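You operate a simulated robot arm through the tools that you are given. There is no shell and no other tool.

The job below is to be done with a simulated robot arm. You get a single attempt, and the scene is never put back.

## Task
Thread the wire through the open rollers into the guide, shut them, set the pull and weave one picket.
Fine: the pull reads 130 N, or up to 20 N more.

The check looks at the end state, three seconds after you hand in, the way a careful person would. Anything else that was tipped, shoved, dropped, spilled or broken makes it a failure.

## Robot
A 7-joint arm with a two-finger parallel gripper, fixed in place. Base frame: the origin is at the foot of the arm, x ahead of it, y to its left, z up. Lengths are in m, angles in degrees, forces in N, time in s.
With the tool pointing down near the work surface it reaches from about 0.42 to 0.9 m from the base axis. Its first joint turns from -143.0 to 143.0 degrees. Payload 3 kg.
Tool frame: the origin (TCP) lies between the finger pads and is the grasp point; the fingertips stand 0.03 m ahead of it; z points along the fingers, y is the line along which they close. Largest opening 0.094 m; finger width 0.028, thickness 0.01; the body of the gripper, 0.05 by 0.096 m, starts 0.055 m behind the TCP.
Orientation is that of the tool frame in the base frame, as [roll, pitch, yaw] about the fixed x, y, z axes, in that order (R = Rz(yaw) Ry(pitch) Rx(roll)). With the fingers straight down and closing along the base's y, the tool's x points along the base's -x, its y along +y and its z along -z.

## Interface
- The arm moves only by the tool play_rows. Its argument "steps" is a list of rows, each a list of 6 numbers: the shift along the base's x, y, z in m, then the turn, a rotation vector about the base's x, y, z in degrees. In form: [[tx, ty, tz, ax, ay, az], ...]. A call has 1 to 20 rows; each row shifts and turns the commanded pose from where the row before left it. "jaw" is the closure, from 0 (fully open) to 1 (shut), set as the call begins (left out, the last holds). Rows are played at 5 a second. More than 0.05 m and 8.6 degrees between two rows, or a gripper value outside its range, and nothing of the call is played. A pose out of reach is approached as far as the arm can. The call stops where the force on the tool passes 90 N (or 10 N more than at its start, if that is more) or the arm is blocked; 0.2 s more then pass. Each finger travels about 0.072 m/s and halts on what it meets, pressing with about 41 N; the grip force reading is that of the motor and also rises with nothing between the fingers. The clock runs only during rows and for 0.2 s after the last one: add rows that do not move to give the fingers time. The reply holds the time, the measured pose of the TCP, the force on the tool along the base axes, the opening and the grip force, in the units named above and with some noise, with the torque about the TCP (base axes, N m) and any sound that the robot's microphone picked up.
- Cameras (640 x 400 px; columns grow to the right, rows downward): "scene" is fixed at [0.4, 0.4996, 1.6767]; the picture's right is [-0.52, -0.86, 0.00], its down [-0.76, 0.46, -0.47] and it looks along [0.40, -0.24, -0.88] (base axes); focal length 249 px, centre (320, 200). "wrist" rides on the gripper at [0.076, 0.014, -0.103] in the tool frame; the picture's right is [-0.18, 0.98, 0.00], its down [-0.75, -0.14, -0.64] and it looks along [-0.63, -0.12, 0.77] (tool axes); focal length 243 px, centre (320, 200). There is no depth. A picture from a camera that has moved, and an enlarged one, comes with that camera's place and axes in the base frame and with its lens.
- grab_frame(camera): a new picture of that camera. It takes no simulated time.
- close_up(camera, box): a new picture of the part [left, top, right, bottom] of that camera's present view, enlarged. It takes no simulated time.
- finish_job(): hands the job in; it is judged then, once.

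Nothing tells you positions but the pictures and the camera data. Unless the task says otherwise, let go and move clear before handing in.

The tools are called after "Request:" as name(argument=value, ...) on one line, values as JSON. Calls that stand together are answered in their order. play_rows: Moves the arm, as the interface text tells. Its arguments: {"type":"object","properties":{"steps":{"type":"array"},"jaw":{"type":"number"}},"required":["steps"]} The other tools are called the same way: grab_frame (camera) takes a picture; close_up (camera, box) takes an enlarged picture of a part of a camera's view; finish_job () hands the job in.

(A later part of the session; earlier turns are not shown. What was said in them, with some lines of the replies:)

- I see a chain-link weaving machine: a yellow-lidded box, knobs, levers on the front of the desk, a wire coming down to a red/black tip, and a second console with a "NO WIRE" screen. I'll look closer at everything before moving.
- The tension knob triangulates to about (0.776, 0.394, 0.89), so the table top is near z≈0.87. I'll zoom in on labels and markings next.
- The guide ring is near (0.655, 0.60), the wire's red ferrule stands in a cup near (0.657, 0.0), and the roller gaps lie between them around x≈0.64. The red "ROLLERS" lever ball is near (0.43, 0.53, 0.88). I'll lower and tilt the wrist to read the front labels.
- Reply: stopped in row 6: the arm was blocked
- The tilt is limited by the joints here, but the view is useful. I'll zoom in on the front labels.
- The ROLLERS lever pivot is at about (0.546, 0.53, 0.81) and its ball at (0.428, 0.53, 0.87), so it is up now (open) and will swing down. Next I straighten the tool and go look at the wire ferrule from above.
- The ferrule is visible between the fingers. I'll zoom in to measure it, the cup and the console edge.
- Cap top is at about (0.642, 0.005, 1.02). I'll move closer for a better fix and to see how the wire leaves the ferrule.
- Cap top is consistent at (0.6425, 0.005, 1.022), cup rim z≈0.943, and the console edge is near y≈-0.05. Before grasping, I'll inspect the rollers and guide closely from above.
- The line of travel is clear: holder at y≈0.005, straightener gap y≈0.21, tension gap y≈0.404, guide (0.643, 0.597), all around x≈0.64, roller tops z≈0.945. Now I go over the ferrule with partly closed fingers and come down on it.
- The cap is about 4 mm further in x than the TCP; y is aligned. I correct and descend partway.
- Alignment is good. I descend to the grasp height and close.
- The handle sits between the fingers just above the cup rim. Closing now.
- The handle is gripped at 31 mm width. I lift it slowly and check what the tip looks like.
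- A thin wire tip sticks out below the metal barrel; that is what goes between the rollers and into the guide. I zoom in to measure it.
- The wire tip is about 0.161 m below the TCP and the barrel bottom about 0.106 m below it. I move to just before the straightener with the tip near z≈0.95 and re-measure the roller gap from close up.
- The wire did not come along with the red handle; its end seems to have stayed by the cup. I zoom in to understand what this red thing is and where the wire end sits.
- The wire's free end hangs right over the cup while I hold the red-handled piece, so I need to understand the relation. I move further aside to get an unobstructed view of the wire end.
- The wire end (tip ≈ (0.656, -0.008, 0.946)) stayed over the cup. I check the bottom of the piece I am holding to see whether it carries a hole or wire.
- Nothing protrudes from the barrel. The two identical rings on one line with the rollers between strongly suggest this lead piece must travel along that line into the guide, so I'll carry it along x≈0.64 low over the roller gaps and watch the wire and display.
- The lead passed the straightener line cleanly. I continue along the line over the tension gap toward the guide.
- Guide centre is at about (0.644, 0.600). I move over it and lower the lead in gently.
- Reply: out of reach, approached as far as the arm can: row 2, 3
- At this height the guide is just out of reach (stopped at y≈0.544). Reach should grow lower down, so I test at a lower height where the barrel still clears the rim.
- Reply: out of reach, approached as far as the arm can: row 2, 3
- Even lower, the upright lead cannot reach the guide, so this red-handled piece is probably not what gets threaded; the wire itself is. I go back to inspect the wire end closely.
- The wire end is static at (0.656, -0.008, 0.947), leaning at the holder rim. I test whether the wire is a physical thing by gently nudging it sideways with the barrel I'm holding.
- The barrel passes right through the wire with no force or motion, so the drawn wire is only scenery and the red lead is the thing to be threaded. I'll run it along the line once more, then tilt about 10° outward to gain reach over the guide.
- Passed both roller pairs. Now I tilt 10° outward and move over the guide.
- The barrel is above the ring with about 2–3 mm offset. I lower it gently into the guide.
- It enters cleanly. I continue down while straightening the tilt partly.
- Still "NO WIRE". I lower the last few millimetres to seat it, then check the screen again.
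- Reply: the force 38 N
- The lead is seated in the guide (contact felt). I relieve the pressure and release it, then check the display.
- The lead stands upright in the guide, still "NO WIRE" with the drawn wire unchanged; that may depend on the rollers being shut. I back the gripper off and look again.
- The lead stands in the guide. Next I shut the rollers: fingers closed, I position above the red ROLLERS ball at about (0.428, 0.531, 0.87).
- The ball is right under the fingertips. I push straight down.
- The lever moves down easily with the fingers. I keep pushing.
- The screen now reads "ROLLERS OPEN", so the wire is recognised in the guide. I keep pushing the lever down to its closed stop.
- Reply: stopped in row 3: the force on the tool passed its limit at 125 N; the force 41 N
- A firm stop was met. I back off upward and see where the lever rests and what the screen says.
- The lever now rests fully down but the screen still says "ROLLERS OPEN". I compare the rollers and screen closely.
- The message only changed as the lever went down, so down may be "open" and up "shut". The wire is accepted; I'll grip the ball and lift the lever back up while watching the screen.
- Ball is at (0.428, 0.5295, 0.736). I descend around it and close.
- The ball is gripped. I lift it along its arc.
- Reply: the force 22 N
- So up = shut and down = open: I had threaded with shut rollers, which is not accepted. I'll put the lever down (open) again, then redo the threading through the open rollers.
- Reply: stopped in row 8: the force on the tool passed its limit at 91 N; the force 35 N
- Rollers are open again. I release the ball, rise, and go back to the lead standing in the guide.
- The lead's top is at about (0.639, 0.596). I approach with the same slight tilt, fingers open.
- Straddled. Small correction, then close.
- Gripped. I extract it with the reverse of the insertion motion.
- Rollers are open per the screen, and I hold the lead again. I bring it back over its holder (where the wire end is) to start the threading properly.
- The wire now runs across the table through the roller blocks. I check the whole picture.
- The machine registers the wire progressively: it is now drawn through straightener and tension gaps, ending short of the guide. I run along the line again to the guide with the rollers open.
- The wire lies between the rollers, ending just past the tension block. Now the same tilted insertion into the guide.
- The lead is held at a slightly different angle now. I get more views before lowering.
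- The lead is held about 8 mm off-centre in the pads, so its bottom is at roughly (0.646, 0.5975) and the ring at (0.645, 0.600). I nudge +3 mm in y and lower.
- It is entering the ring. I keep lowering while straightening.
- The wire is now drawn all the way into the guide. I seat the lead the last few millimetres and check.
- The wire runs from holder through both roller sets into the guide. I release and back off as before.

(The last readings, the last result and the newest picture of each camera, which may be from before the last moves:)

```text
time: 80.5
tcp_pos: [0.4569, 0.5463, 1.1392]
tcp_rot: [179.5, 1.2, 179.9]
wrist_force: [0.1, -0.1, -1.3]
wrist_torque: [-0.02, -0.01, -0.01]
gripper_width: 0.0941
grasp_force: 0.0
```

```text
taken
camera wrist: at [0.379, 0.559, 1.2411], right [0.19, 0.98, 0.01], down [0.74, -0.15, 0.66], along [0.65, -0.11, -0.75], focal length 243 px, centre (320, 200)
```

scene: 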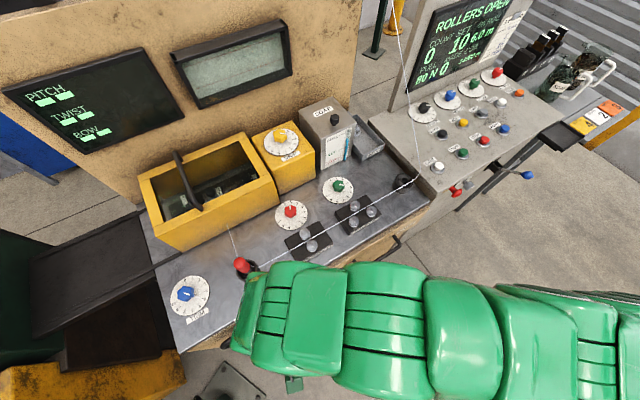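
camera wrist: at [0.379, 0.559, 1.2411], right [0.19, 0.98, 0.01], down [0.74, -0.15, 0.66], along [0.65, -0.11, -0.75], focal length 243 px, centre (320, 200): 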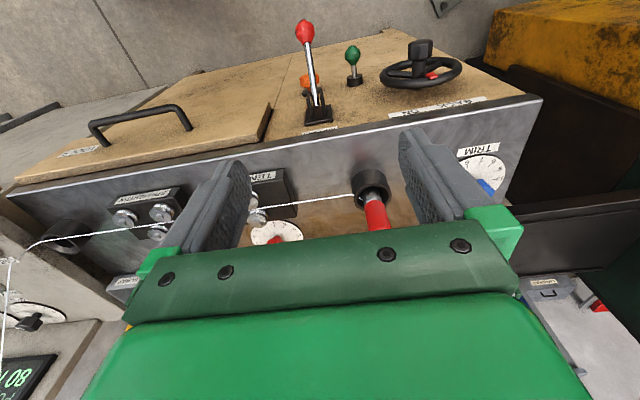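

Wire is in and the lead stands free. Now I grip the lever ball (down at z≈0.736) and lift it to shut the rollers.

Request:
play_rows(steps=[[-0.015, -0.008, -0.03, 0, 0, 0], [-0.014, -0.008, -0.04, 0, 0, 0], [0, 0, -0.045, 0, 0, 0], [0, 0, -0.045, 0, 0, 0], [0, 0, -0.045, 0, 0, 0], [0, 0, -0.045, 0, 0, 0], [0, 0, -0.03, 0, 0, 0], [0, 0, 0, 0, 0, 0], [0, 0, 0, 0, 0, 0]], jaw=0.15)

Request:
grab_frame(camera="wrist")

```text
time: 82.5
tcp_pos: [0.4258, 0.5341, 0.864]
tcp_rot: [179.4, 1.1, 179.8]
wrist_force: [-0.5, -0.5, 0.6]
wrist_torque: [-0.01, -0.04, 0.02]
gripper_width: 0.08
grasp_force: 0.0
```

```text
taken
camera wrist: at [0.3488, 0.5474, 0.9653], right [0.19, 0.98, 0.01], down [0.74, -0.15, 0.66], along [0.65, -0.11, -0.75], focal length 243 px, centre (320, 200)
```

wrist: 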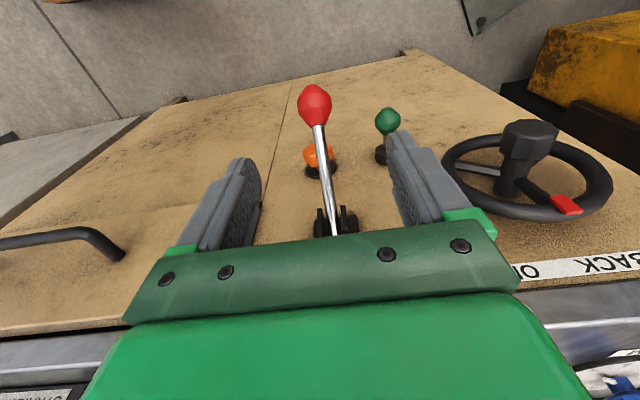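

Request:
play_rows(steps=[[0, -0.004, -0.03, 0, 0, 0], [0.0, 0, -0.035, 0, 0, 0], [0, 0, -0.03, 0, 0, 0], [0, 0, -0.03, 0, 0, 0], [0, 0, 0, 0, 0, 0]])

Request:
play_rows(steps=[[0, 0, 0, 0, 0, 0], [0, 0, 0, 0, 0, 0], [0, 0, 0, 0, 0, 0], [0, 0, 0, 0, 0, 0]], jaw=1.0)

Request:
play_rows(steps=[[-0.005, 0, 0.011, 0, 0, 0], [-0.005, 0, 0.011, 0, 0, 0], [-0.003, 0, 0.012, 0, 0, 0], [-0.003, 0, 0.012, 0, 0, 0], [-0.002, 0, 0.024, 0, 0, 0], [0.002, 0, 0.024, 0, 0, 0], [0.006, 0, 0.024, 0, 0, 0], [0.004, 0, 0.01, 0, 0, 0], [0.003, 0, 0.007, 0, 0, 0], [0, 0, 0, 0, 0, 0]])

Request:
grab_frame(camera="scene")

Request:
close_up(camera="scene", box=[380, 0, 560, 112])

Request:
grab_frame(camera="wrist")

```text
time: 83.7
tcp_pos: [0.4292, 0.5262, 0.7389]
tcp_rot: [179.5, 1.1, 179.8]
wrist_force: [-0.1, -0.4, 0.0]
wrist_torque: [-0.01, 0.02, -0.01]
gripper_width: 0.0801
grasp_force: 0.1
```

```text
time: 84.7
tcp_pos: [0.4291, 0.53, 0.7386]
tcp_rot: [179.2, 1.3, 179.9]
wrist_force: [-7.9, 81.8, -13.8]
wrist_torque: [0.21, 0.4, 0.42]
gripper_width: 0.0325
grasp_force: 45.3
```

```text
time: 86.9
tcp_pos: [0.4243, 0.5275, 0.8726]
tcp_rot: [179.2, 0.9, 179.7]
wrist_force: [-7.7, 90.2, -5.4]
wrist_torque: [2.12, 1.23, 0.07]
gripper_width: 0.0347
grasp_force: 45.0
```

```text
taken
```

scene: 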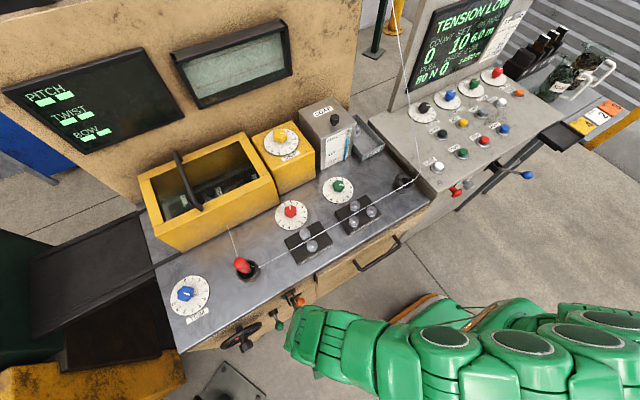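

```text
3.56 times, centred on (470, 56) of scene
camera zoom: at [0.4, 0.4996, 1.6767], right [-0.52, -0.86, 0.0], down [-0.76, 0.46, -0.47], along [0.4, -0.24, -0.88], focal length 885 px, centre (-213, 712)
```

zoom: 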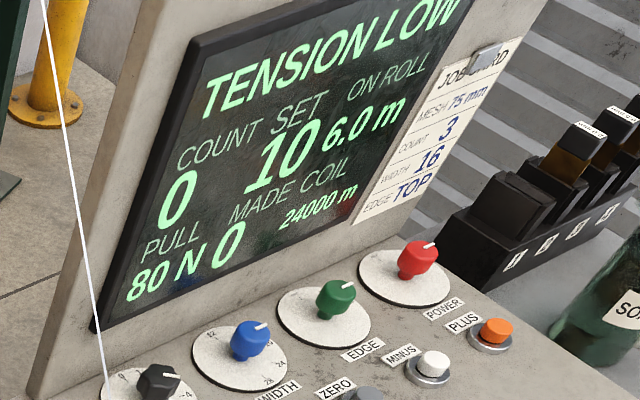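

```text
taken
camera wrist: at [0.3453, 0.541, 0.9741], right [0.19, 0.98, 0.02], down [0.74, -0.15, 0.65], along [0.64, -0.11, -0.76], focal length 243 px, centre (320, 200)
```

wrist: 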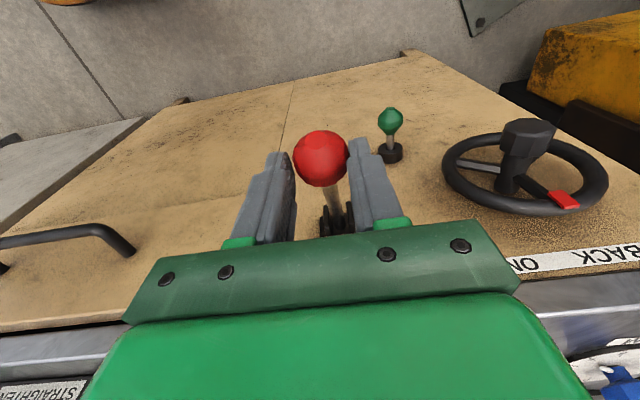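

The screen now says "TENSION LOW" – wire accepted and rollers shut. I release the lever, rise, and then go to the red TENSION knob.

Request:
play_rows(steps=[[0, 0.002, 0, 0, 0, 0], [0, 0.001, 0, 0, 0, 0], [0, 0, 0, 0, 0, 0]])

Request:
play_rows(steps=[[0, 0, 0, 0, 0, 0], [0, 0, 0, 0, 0, 0], [0, 0, 0, 0, 0, 0], [0, 0, 0, 0, 0, 0], [0, 0, 0.03, 0, 0, 0], [0, 0, 0.04, 0, 0, 0], [0, 0, 0.045, 0, 0, 0], [0, 0, 0.045, 0, 0, 0], [0, 0, 0.045, 0, 0, 0], [0, 0, 0.045, 0, 0, 0], [0, 0, 0.03, 0, 0, 0]], jaw=0.0)

Request:
grab_frame(camera="wrist")

Request:
close_up(camera="scene", box=[380, 0, 560, 112])

```text
time: 87.7
tcp_pos: [0.4227, 0.53, 0.8717]
tcp_rot: [179.6, 1.0, 179.8]
wrist_force: [-27.1, 37.6, 17.5]
wrist_torque: [1.04, 0.41, 0.14]
gripper_width: 0.0323
grasp_force: 44.7
```

```text
time: 90.1
tcp_pos: [0.4211, 0.5298, 1.1524]
tcp_rot: [179.5, 1.1, 179.9]
wrist_force: [-0.9, -0.2, 0.4]
wrist_torque: [0.02, 0.03, 0.02]
gripper_width: 0.0942
grasp_force: 0.1
```

```text
taken
camera wrist: at [0.3427, 0.5426, 1.2537], right [0.19, 0.98, 0.01], down [0.74, -0.15, 0.66], along [0.65, -0.11, -0.76], focal length 243 px, centre (320, 200)
```

wrist: 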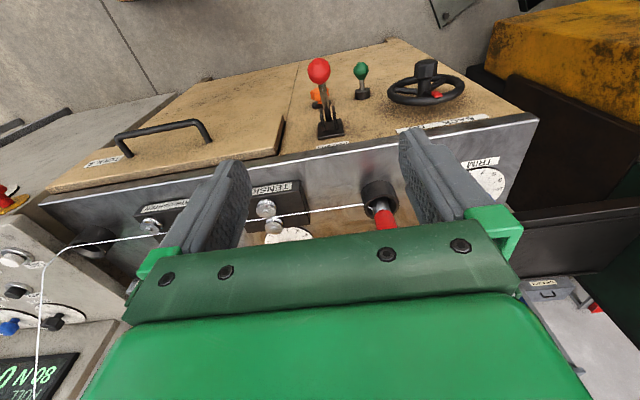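

```text
3.56 times, centred on (470, 56) of scene
camera zoom: at [0.4, 0.4996, 1.6767], right [-0.52, -0.86, 0.0], down [-0.76, 0.46, -0.47], along [0.4, -0.24, -0.88], focal length 885 px, centre (-213, 712)
```

zoom: 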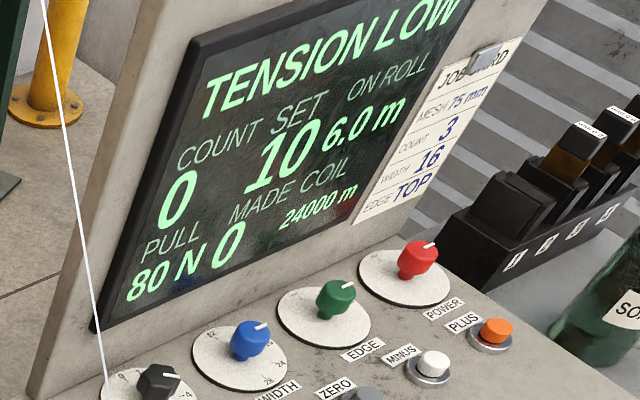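

Now over to the TENSION knob for a measured look.

Request:
play_rows(steps=[[0.036, -0.022, 0, 0, 0, 0], [0.036, -0.022, 0, 0, 0, 0], [0.036, -0.022, 0, 0, 0, 0], [0.036, -0.022, 0, 0, 0, 0], [0.036, -0.022, -0.02, 0, 0, 0], [0.036, -0.02, -0.03, 0, 0, 0], [0, 0, 0, 0, 0, 0], [0, 0, 0, 0, 0, 0]])

Request:
grab_frame(camera="wrist")

Request:
close_up(camera="wrist", box=[260, 60, 400, 220])

Request:
close_up(camera="scene", box=[260, 185, 330, 240])

```text
refused: row 6 steps farther than a row can; nothing moved
```

```text
taken
camera wrist: at [0.3427, 0.5426, 1.2537], right [0.19, 0.98, 0.01], down [0.74, -0.15, 0.66], along [0.65, -0.11, -0.76], focal length 243 px, centre (320, 200)
```

wrist: 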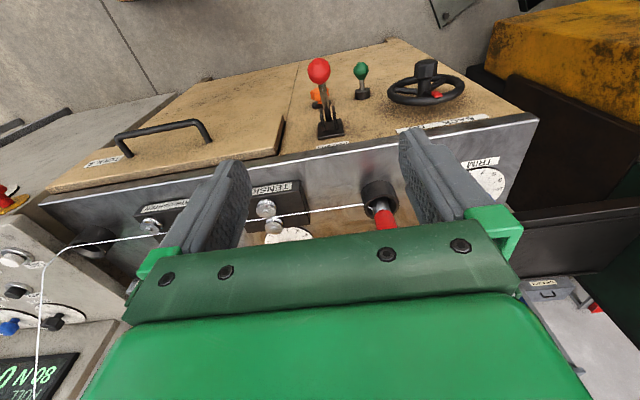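

```text
2.50 times, centred on (330, 140) of wrist
camera zoom: at [0.3427, 0.5426, 1.2537], right [0.19, 0.98, 0.01], down [0.74, -0.15, 0.66], along [0.65, -0.11, -0.76], focal length 606 px, centre (295, 350)
```

zoom: 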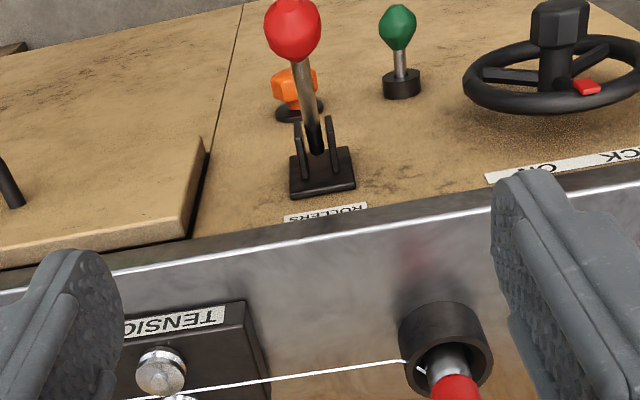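

```text
7.27 times, centred on (295, 212) of scene
camera zoom: at [0.4, 0.4996, 1.6767], right [-0.52, -0.86, 0.0], down [-0.76, 0.46, -0.47], along [0.4, -0.24, -0.88], focal length 1811 px, centre (502, 109)
```

zoom: 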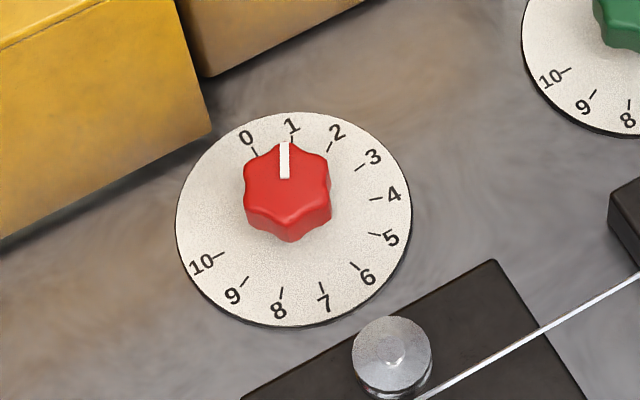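

Request:
play_rows(steps=[[0.036, -0.022, 0, 0, 0, 0], [0.036, -0.022, 0, 0, 0, 0], [0.036, -0.022, 0, 0, 0, 0], [0.036, -0.022, 0, 0, 0, 0], [0.036, -0.022, -0.02, 0, 0, 0], [0.03, -0.02, -0.025, 0, 0, 0], [0, 0, 0, 0, 0, 0], [0, 0, 0, 0, 0, 0]])

Request:
grab_frame(camera="wrist")

Request:
close_up(camera="wrist", box=[240, 60, 400, 240])

Request:
grab_frame(camera="scene")

```text
time: 91.9
tcp_pos: [0.6313, 0.4005, 1.1053]
tcp_rot: [179.5, 1.2, 179.9]
wrist_force: [0.3, -0.2, -0.1]
wrist_torque: [-0.02, 0.01, 0.0]
gripper_width: 0.0939
grasp_force: 0.1
```

```text
taken
camera wrist: at [0.5532, 0.4146, 1.2066], right [0.19, 0.98, 0.01], down [0.74, -0.15, 0.66], along [0.65, -0.11, -0.75], focal length 243 px, centre (320, 200)
```

wrist: 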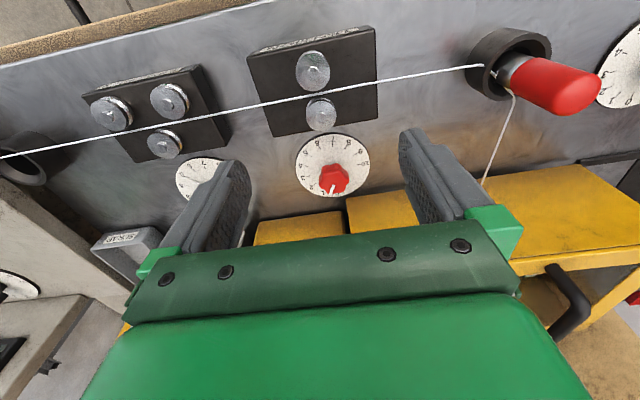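

```text
2.22 times, centred on (320, 150) of wrist
camera zoom: at [0.5532, 0.4146, 1.2066], right [0.19, 0.98, 0.01], down [0.74, -0.15, 0.66], along [0.65, -0.11, -0.75], focal length 539 px, centre (320, 311)
```

zoom: 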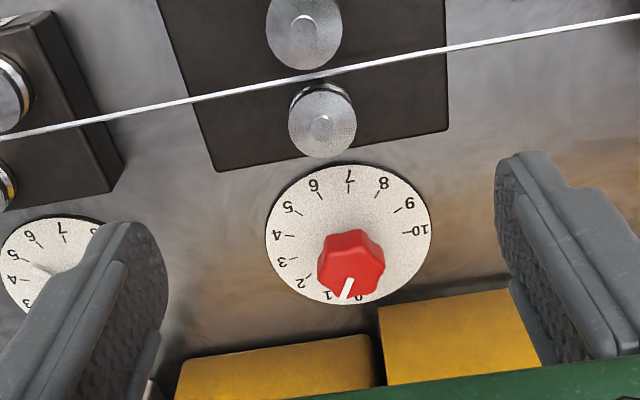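

```text
taken
```

scene: 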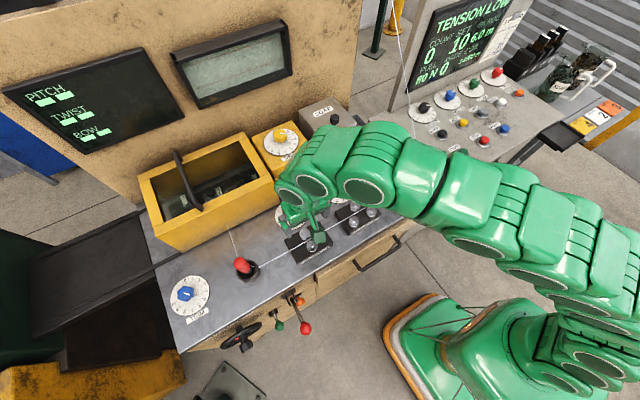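

The knob is centred at about (0.750, 0.398), top z≈0.94. I pre-rotate the gripper counter-clockwise 32° so I can turn the knob clockwise, and move above it.

Request:
play_rows(steps=[[0.02, 0, -0.03, 0, 0, 8], [0.02, -0.001, -0.03, 0, 0, 8], [0.025, -0.001, -0.025, 0, 0, 8], [0.03, 0, 0, 0, 0, 8], [0.023, 0, 0, 0, 0, 0], [0, 0, 0, 0, 0, 0], [0, 0, 0, 0, 0, 0]], jaw=0.33)

Request:
grab_frame(camera="wrist")

Request:
close_up(camera="wrist", box=[240, 60, 400, 240])

```text
time: 93.5
tcp_pos: [0.7543, 0.3958, 1.02]
tcp_rot: [179.5, 1.1, -148.1]
wrist_force: [-0.5, -0.3, -0.7]
wrist_torque: [0.01, -0.01, 0.0]
gripper_width: 0.0633
grasp_force: 0.0
```

```text
taken
camera wrist: at [0.6801, 0.3655, 1.1223], right [-0.36, 0.93, 0.01], down [0.71, 0.27, 0.66], along [0.61, 0.25, -0.76], focal length 243 px, centre (320, 200)
```

wrist: 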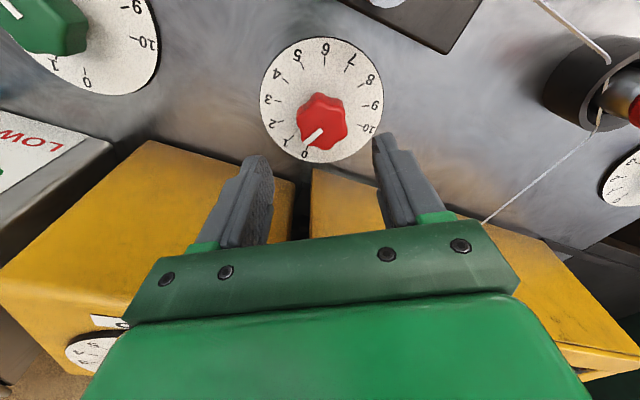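

```text
2.22 times, centred on (320, 150) of wrist
camera zoom: at [0.6801, 0.3655, 1.1223], right [-0.36, 0.93, 0.01], down [0.71, 0.27, 0.66], along [0.61, 0.25, -0.76], focal length 539 px, centre (320, 311)
```

zoom: 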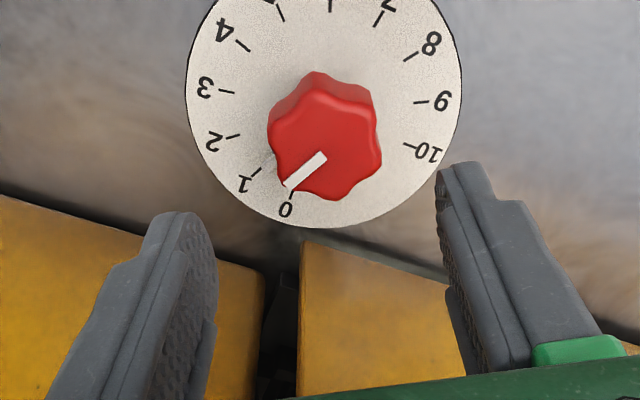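

Fine alignment: knob at (0.7525, 0.3985). I descend around it.

Request:
play_rows(steps=[[-0.002, 0.003, -0.028, 0, 0, 0], [0, 0, -0.025, 0, 0, 0], [0, 0, -0.024, 0, 0, 0], [0, 0, 0, 0, 0, 0]])

Request:
grab_frame(camera="wrist")

```text
time: 94.5
tcp_pos: [0.7509, 0.4025, 0.9433]
tcp_rot: [179.5, 1.1, -148.1]
wrist_force: [0.1, 0.2, 0.1]
wrist_torque: [0.0, 0.02, -0.01]
gripper_width: 0.0633
grasp_force: 0.1
```

```text
taken
camera wrist: at [0.678, 0.3709, 1.0444], right [-0.36, 0.93, 0.01], down [0.71, 0.27, 0.66], along [0.61, 0.25, -0.76], focal length 243 px, centre (320, 200)
```

wrist: 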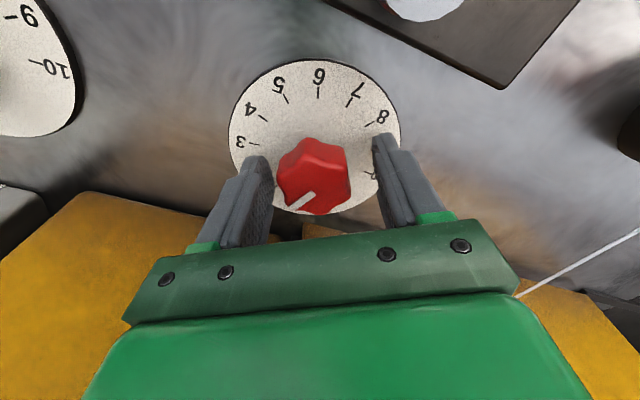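

Request:
play_rows(steps=[[0, -0.002, -0.004, 0, 0, 0], [0, 0, 0, 0, 0, 0], [0, 0, 0, 0, 0, 0], [0, 0, 0, 0, 0, 0]], jaw=1.0)

Request:
grab_frame(camera="wrist")

Request:
close_up(camera="scene", box=[380, 0, 560, 112])

```text
time: 95.5
tcp_pos: [0.7524, 0.3992, 0.9396]
tcp_rot: [179.6, 1.2, -148.3]
wrist_force: [15.5, -24.2, 21.1]
wrist_torque: [-0.47, -0.32, -0.08]
gripper_width: 0.0392
grasp_force: 45.3
```

```text
taken
camera wrist: at [0.6791, 0.3679, 1.0414], right [-0.36, 0.93, 0.01], down [0.71, 0.27, 0.66], along [0.61, 0.24, -0.75], focal length 243 px, centre (320, 200)
```

wrist: 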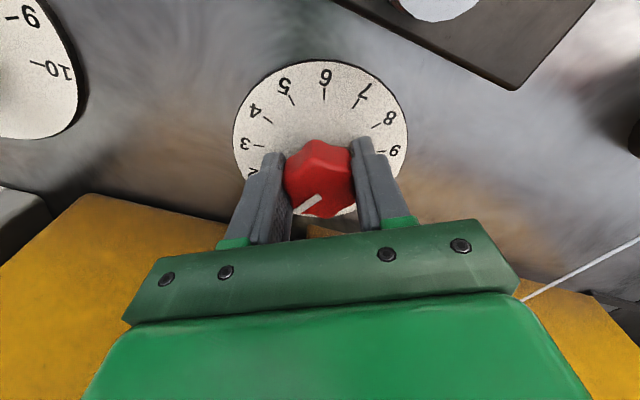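

```text
3.56 times, centred on (470, 56) of scene
camera zoom: at [0.4, 0.4996, 1.6767], right [-0.52, -0.86, 0.0], down [-0.76, 0.46, -0.47], along [0.4, -0.24, -0.88], focal length 885 px, centre (-213, 712)
```

zoom: 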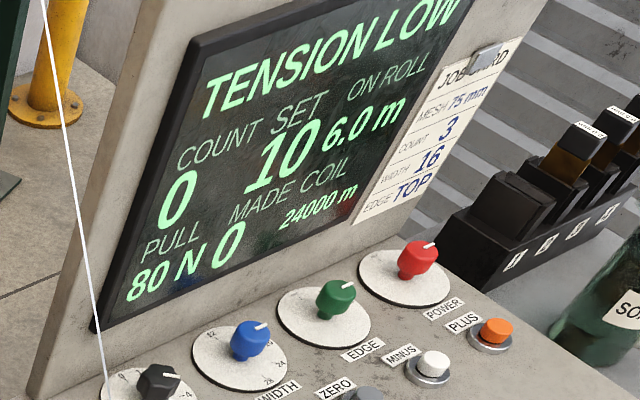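

Gripped. I turn clockwise 16° and read the pull.

Request:
play_rows(steps=[[0, 0, 0.0, 0, 0, -4], [0, 0, 0, 0, 0, -6], [0, 0, 0, 0, 0, -6], [0, 0, 0, 0, 0, 0], [0, 0, 0, 0, 0, 0]])

Request:
close_up(camera="scene", box=[380, 0, 560, 112])

Request:
grab_frame(camera="wrist")

```text
time: 96.7
tcp_pos: [0.7508, 0.3993, 0.9392]
tcp_rot: [179.6, 1.2, -164.1]
wrist_force: [21.2, -21.8, 22.6]
wrist_torque: [-0.46, -0.87, -0.1]
gripper_width: 0.0393
grasp_force: 44.7
```

```text
3.56 times, centred on (470, 56) of scene
camera zoom: at [0.4, 0.4996, 1.6767], right [-0.52, -0.86, 0.0], down [-0.76, 0.46, -0.47], along [0.4, -0.24, -0.88], focal length 885 px, centre (-213, 712)
```

zoom: 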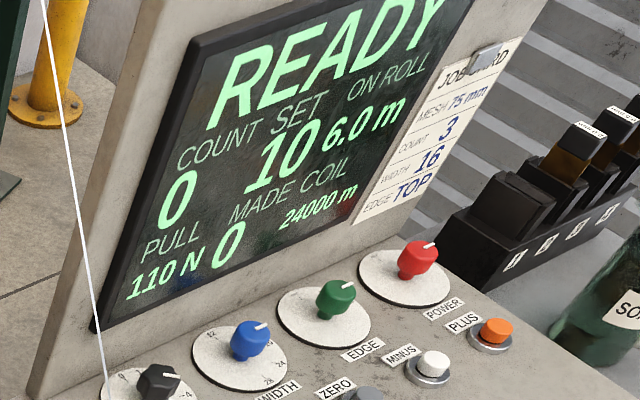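

```text
taken
camera wrist: at [0.6727, 0.3898, 1.0412], right [-0.09, 1.0, 0.01], down [0.75, 0.06, 0.66], along [0.65, 0.07, -0.75], focal length 243 px, centre (320, 200)
```

wrist: 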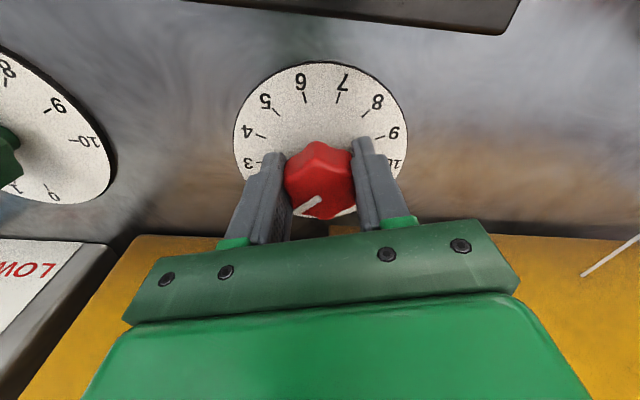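

80 → 110 N for 16°, so about 1.9 N per degree. Another 15.5° should read about 140 N.

Request:
play_rows(steps=[[0, 0, 0.0, 0, 0, -5], [0, 0, 0, 0, 0, -5], [0, 0, 0, 0, 0, -5.5], [0, 0, 0, 0, 0, 0], [0, 0, 0, 0, 0, 0]])

Request:
close_up(camera="scene", box=[380, 0, 560, 112])

```text
time: 97.9
tcp_pos: [0.7508, 0.4002, 0.9406]
tcp_rot: [179.6, 1.1, -179.6]
wrist_force: [18.8, -7.6, 13.3]
wrist_torque: [0.01, -0.38, -0.01]
gripper_width: 0.0391
grasp_force: 44.9
```

```text
3.56 times, centred on (470, 56) of scene
camera zoom: at [0.4, 0.4996, 1.6767], right [-0.52, -0.86, 0.0], down [-0.76, 0.46, -0.47], along [0.4, -0.24, -0.88], focal length 885 px, centre (-213, 712)
```

zoom: 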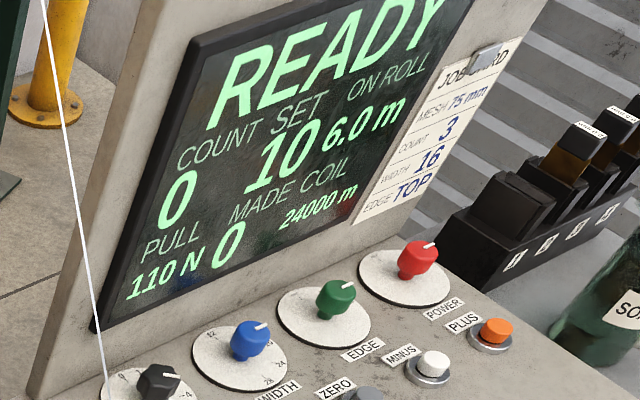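

It reads in whole detents: 30 N per mark (1→80, 2→110), so mark 3 gives 140 N. I turn about 22° more.

Request:
play_rows(steps=[[0, 0, 0.0, 0, 0, -5.5], [0, 0, 0, 0, 0, -5.5], [0, 0, 0, 0, 0, -5.5], [0, 0, 0, 0, 0, -5.5], [0, 0, 0, 0, 0, 0], [0, 0, 0, 0, 0, 0]])

Request:
close_up(camera="scene", box=[380, 0, 560, 112])

Request:
grab_frame(camera="wrist")

```text
time: 99.3
tcp_pos: [0.7518, 0.4016, 0.9404]
tcp_rot: [179.4, 1.1, 158.4]
wrist_force: [45.0, 45.7, -6.1]
wrist_torque: [0.9, 0.25, 0.29]
gripper_width: 0.0391
grasp_force: 45.0
```

```text
3.56 times, centred on (470, 56) of scene
camera zoom: at [0.4, 0.4996, 1.6767], right [-0.52, -0.86, 0.0], down [-0.76, 0.46, -0.47], along [0.4, -0.24, -0.88], focal length 885 px, centre (-213, 712)
```

zoom: 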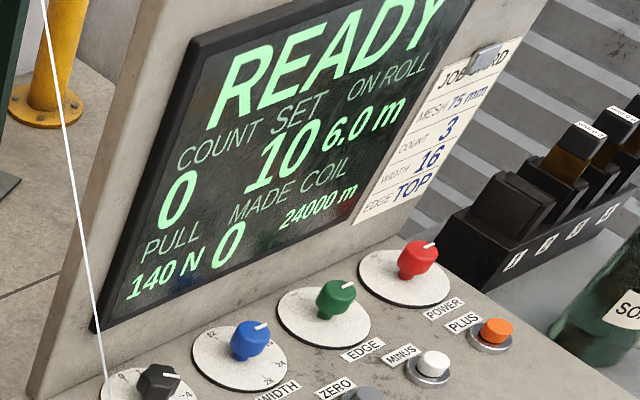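

```text
taken
camera wrist: at [0.6831, 0.4417, 1.0414], right [0.53, 0.85, 0.01], down [0.63, -0.41, 0.66], along [0.56, -0.34, -0.76], focal length 243 px, centre (320, 200)
```

wrist: 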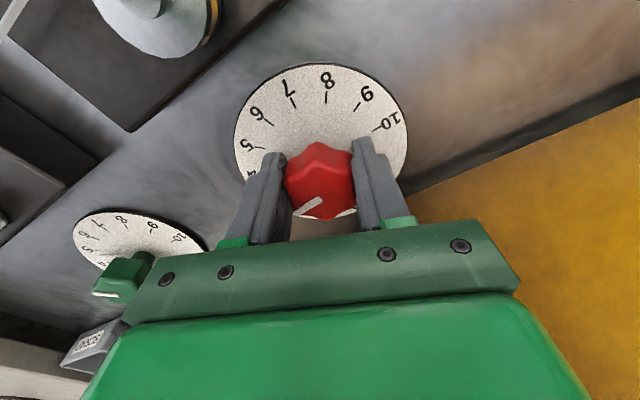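

140 N and READY. I open gently, lift straight off, and check the reading holds.

Request:
play_rows(steps=[[0, 0, 0, 0, 0, 0], [0, 0, 0, 0, 0, 0], [0, 0, 0, 0, 0, 0]], jaw=0.3)

Request:
play_rows(steps=[[0, 0, 0.02, 0, 0, 0], [0, 0, 0.03, 0, 0, 0], [-0.01, 0, 0.03, 0, 0, 0], [-0.03, 0, 0.03, 0, 0, 5], [-0.035, -0.01, 0.02, 0, 0, 8], [-0.04, -0.02, 0.01, 0, 0, 8], [0, 0, 0, 0, 0, 0]])

Request:
grab_frame(camera="scene")

Request:
close_up(camera="scene", box=[380, 0, 560, 112])

Request:
grab_frame(camera="wrist")

```text
time: 100.1
tcp_pos: [0.7511, 0.3995, 0.9407]
tcp_rot: [179.6, 1.1, 158.3]
wrist_force: [-0.3, -1.0, -1.2]
wrist_torque: [-0.01, -0.03, 0.02]
gripper_width: 0.0658
grasp_force: 0.1
```

```text
time: 101.7
tcp_pos: [0.6372, 0.3691, 1.0814]
tcp_rot: [179.5, 1.0, 179.5]
wrist_force: [0.5, -0.5, 0.2]
wrist_torque: [0.0, 0.01, 0.02]
gripper_width: 0.0658
grasp_force: 0.2
```

```text
taken
```

scene: 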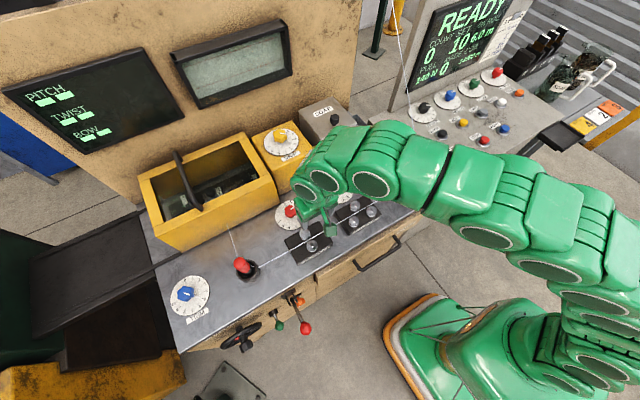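

```text
3.56 times, centred on (470, 56) of scene
camera zoom: at [0.4, 0.4996, 1.6767], right [-0.52, -0.86, 0.0], down [-0.76, 0.46, -0.47], along [0.4, -0.24, -0.88], focal length 885 px, centre (-213, 712)
```

zoom: 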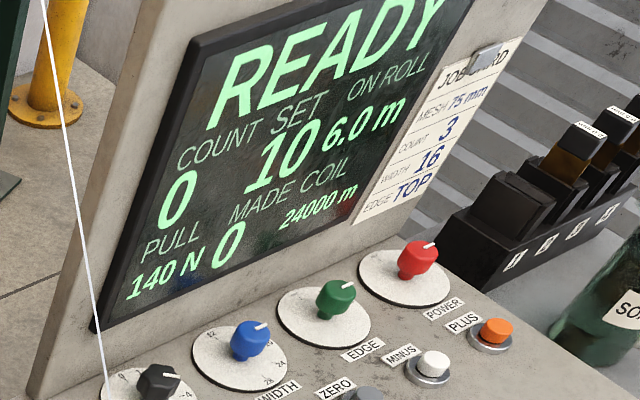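

```text
taken
camera wrist: at [0.5601, 0.3822, 1.1818], right [0.19, 0.98, 0.01], down [0.74, -0.15, 0.66], along [0.65, -0.12, -0.76], focal length 243 px, centre (320, 200)
```

wrist: 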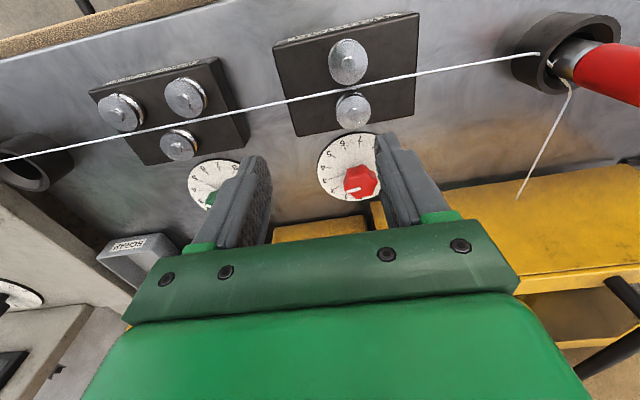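

Everything is READY at 140 N. Next is the white ONE button at about (0.624, -0.124, 0.957); I close the fingers and move above it.

Request:
play_rows(steps=[[-0.003, -0.045, 0.005, 0, 0, 0], [-0.003, -0.045, 0.005, 0, 0, 0], [-0.003, -0.045, 0, 0, 0, 0], [-0.003, -0.045, 0, 0, 0, 0], [-0.003, -0.045, 0, 0, 0, 0], [-0.003, -0.045, 0, 0, 0, 0], [-0.003, -0.045, 0, 0, 0, 0], [-0.003, -0.045, 0, 0, 0, 0], [-0.003, -0.045, 0, 0, 0, 0], [-0.003, -0.045, 0, 0, 0, 0], [-0.003, -0.04, 0, 0, 0, 0], [0, 0, 0, 0, 0, 0], [0, 0, 0, 0, 0, 0]], jaw=1.0)

Request:
grab_frame(camera="wrist")

Request:
grab_frame(camera="scene")

```text
time: 104.5
tcp_pos: [0.6011, -0.122, 1.0866]
tcp_rot: [179.6, 1.1, 179.3]
wrist_force: [-0.7, -0.1, 0.1]
wrist_torque: [0.0, 0.03, -0.04]
gripper_width: 0.0002
grasp_force: 32.7
```

```text
taken
camera wrist: at [0.5227, -0.1078, 1.1878], right [0.19, 0.98, 0.01], down [0.74, -0.15, 0.66], along [0.64, -0.12, -0.75], focal length 243 px, centre (320, 200)
```

wrist: 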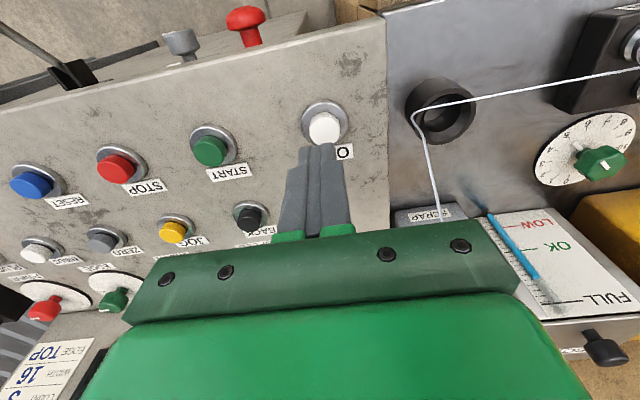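

```text
taken
```

scene: 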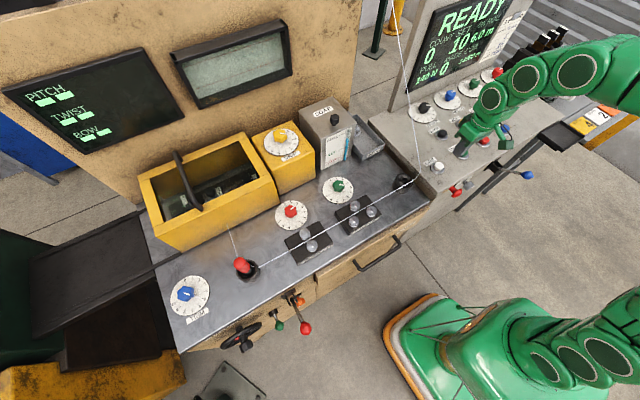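

Button top is at about (0.6225, -0.1205, 0.963). I align and come down to just above it.

Request:
play_rows(steps=[[0.021, 0.001, -0.02, 0, 0, 0], [0, 0, -0.03, 0, 0, 0], [0, 0, -0.02, 0, 0, 0], [0, 0, 0, 0, 0, 0]])

Request:
grab_frame(camera="wrist")

Request:
close_up(camera="scene", box=[410, 130, 480, 190])

```text
time: 105.5
tcp_pos: [0.6236, -0.1198, 1.0179]
tcp_rot: [179.5, 1.0, 179.4]
wrist_force: [0.7, 0.1, 0.1]
wrist_torque: [0.0, 0.01, 0.0]
gripper_width: 0.0
grasp_force: 32.7
```

```text
taken
camera wrist: at [0.5457, -0.1066, 1.1195], right [0.19, 0.98, 0.01], down [0.74, -0.15, 0.66], along [0.64, -0.12, -0.76], focal length 243 px, centre (320, 200)
```

wrist: 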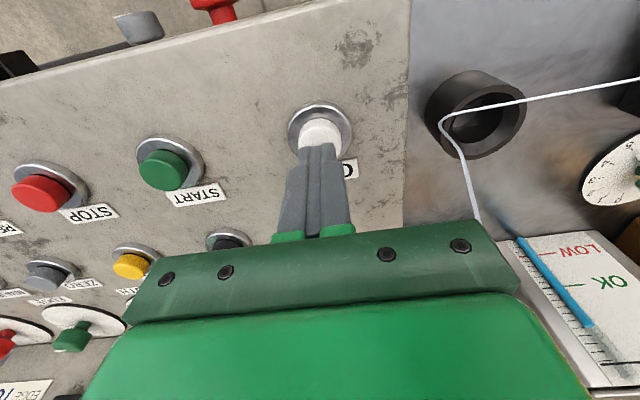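

```text
6.67 times, centred on (445, 160) of scene
camera zoom: at [0.4, 0.4996, 1.6767], right [-0.52, -0.86, 0.0], down [-0.76, 0.46, -0.47], along [0.4, -0.24, -0.88], focal length 1660 px, centre (-513, 467)
```

zoom: 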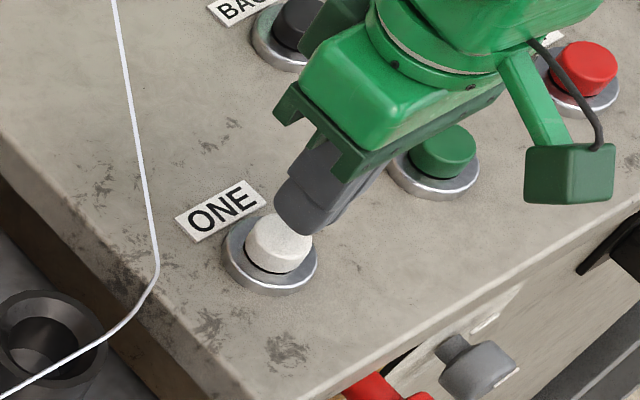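

Aligned above the button. I press slowly in small steps, once.

Request:
play_rows(steps=[[0, 0.001, -0.01, 0, 0, 0], [0, 0, -0.008, 0, 0, 0], [0, 0, -0.005, 0, 0, 0], [0, 0, -0.004, 0, 0, 0]])

Request:
grab_frame(camera="scene")

Request:
close_up(camera="scene", box=[410, 130, 480, 190])

```text
time: 106.5
tcp_pos: [0.6235, -0.1202, 0.994]
tcp_rot: [179.5, 1.3, 179.2]
wrist_force: [-10.5, -7.5, 26.2]
wrist_torque: [-0.24, 0.5, 0.05]
gripper_width: 0.0
grasp_force: 32.9
heard: click
```

```text
taken
```

scene: 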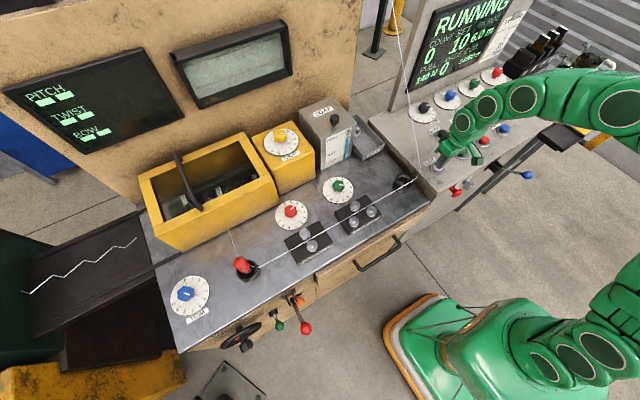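

```text
6.67 times, centred on (445, 160) of scene
camera zoom: at [0.4, 0.4996, 1.6767], right [-0.52, -0.86, 0.0], down [-0.76, 0.46, -0.47], along [0.4, -0.24, -0.88], focal length 1660 px, centre (-513, 467)
```

zoom: 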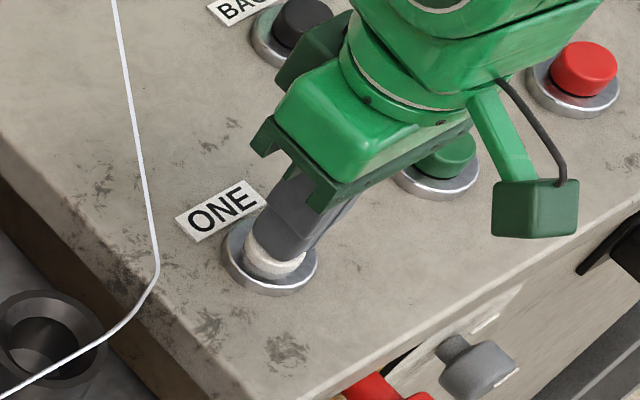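

RUNNING: a click was heard and a zigzag picket is forming. I lift off the button straight up and let it finish.

Request:
play_rows(steps=[[0, 0, 0.02, 0, 0, 0], [0, 0, 0.03, 0, 0, 0], [0, 0, 0.03, 0, 0, 0], [-0.02, 0, 0.03, 0, 0, 0], [-0.03, 0, 0.02, 0, 0, 0], [-0.03, 0, 0.02, 0, 0, 0], [0, 0, 0, 0, 0, 0], [0, 0, 0, 0, 0, 0], [0, 0, 0, 0, 0, 0], [0, 0, 0, 0, 0, 0]])

Request:
grab_frame(camera="scene")

Request:
close_up(camera="scene", box=[380, 0, 560, 112])

```text
time: 108.7
tcp_pos: [0.542, -0.1182, 1.139]
tcp_rot: [179.5, 1.1, 179.4]
wrist_force: [0.1, -0.7, 0.7]
wrist_torque: [-0.01, 0.02, 0.03]
gripper_width: 0.0
grasp_force: 33.2
```

```text
taken
```

scene: 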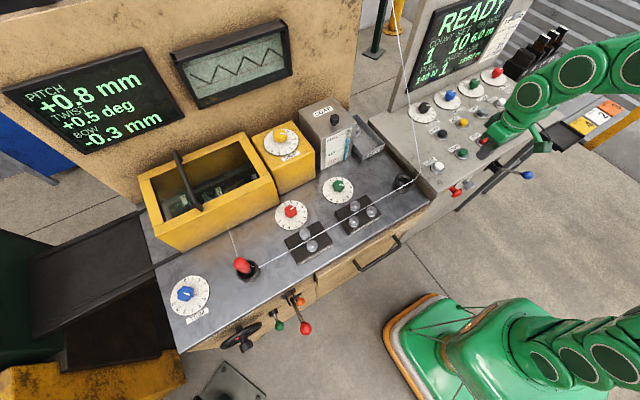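

```text
3.56 times, centred on (470, 56) of scene
camera zoom: at [0.4, 0.4996, 1.6767], right [-0.52, -0.86, 0.0], down [-0.76, 0.46, -0.47], along [0.4, -0.24, -0.88], focal length 885 px, centre (-213, 712)
```

zoom: 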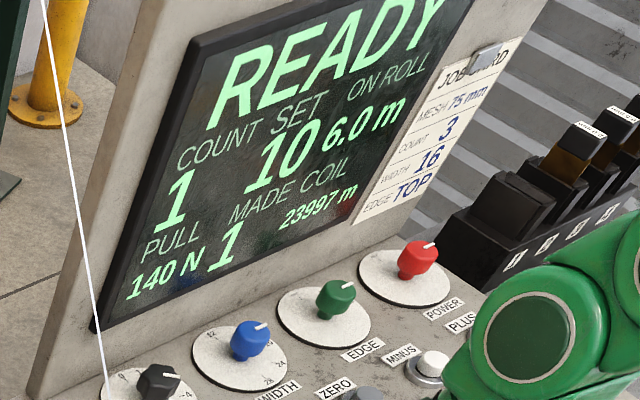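

COUNT 1, MADE 1, READY, pull 140 N: one picket is woven. A last check of lead, lever, knob and surroundings before handing in.

Request:
close_up(camera="scene", box=[200, 180, 420, 350])

Request:
grab_frame(camera="wrist")

```text
2.35 times, centred on (310, 265) of scene
camera zoom: at [0.4, 0.4996, 1.6767], right [-0.52, -0.86, 0.0], down [-0.76, 0.46, -0.47], along [0.4, -0.24, -0.88], focal length 586 px, centre (344, 47)
```

zoom: 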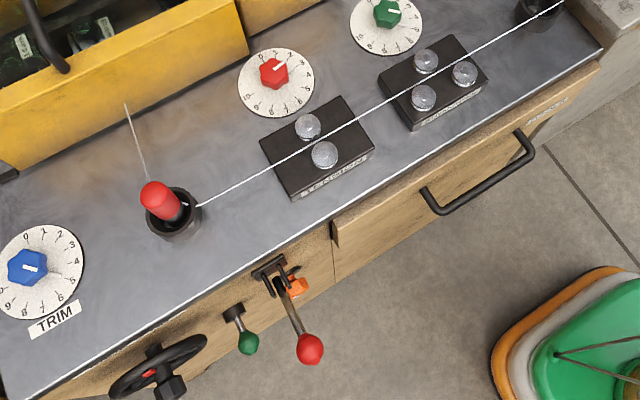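

```text
taken
camera wrist: at [0.464, -0.1048, 1.2405], right [0.2, 0.98, 0.01], down [0.74, -0.16, 0.66], along [0.64, -0.12, -0.76], focal length 243 px, centre (320, 200)
```

wrist: 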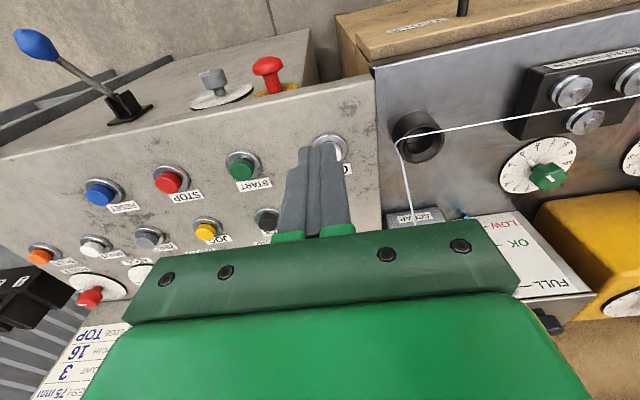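

The wire runs through the shut rollers into the guide. The pull reads 140 N, one picket is counted, nothing else was disturbed and the gripper is clear, so I hand in.

Request:
finish_job()

```text
The job is handed in.
```

The job is handed in. One picket is woven, and the screen reads READY with COUNT 1, MADE 1 and a pull of 140 N, inside the 130–150 N range.

- **Threading:** My first pass went in with the rollers shut, so the machine kept showing "NO WIRE". I opened the ROLLERS lever, took the red lead back out of the guide, and ran it through again until the wire was drawn into the guide.
- **Rollers:** Lever up is shut and down is open on this machine. It is now up.
- **Pull:** The TENSION knob reads in whole marks of 30 N. It went from mark 1 (80 N) to mark 3 (140 N).
- **Picket:** I pressed ONE once. The left-hand panel then showed pitch +0.8 mm, twist +0.5 deg and bow -0.3 mm.

In the last pictures the lead stands upright in the guide. I saw nothing else knocked over or moved, and the gripper is clear of the machine.
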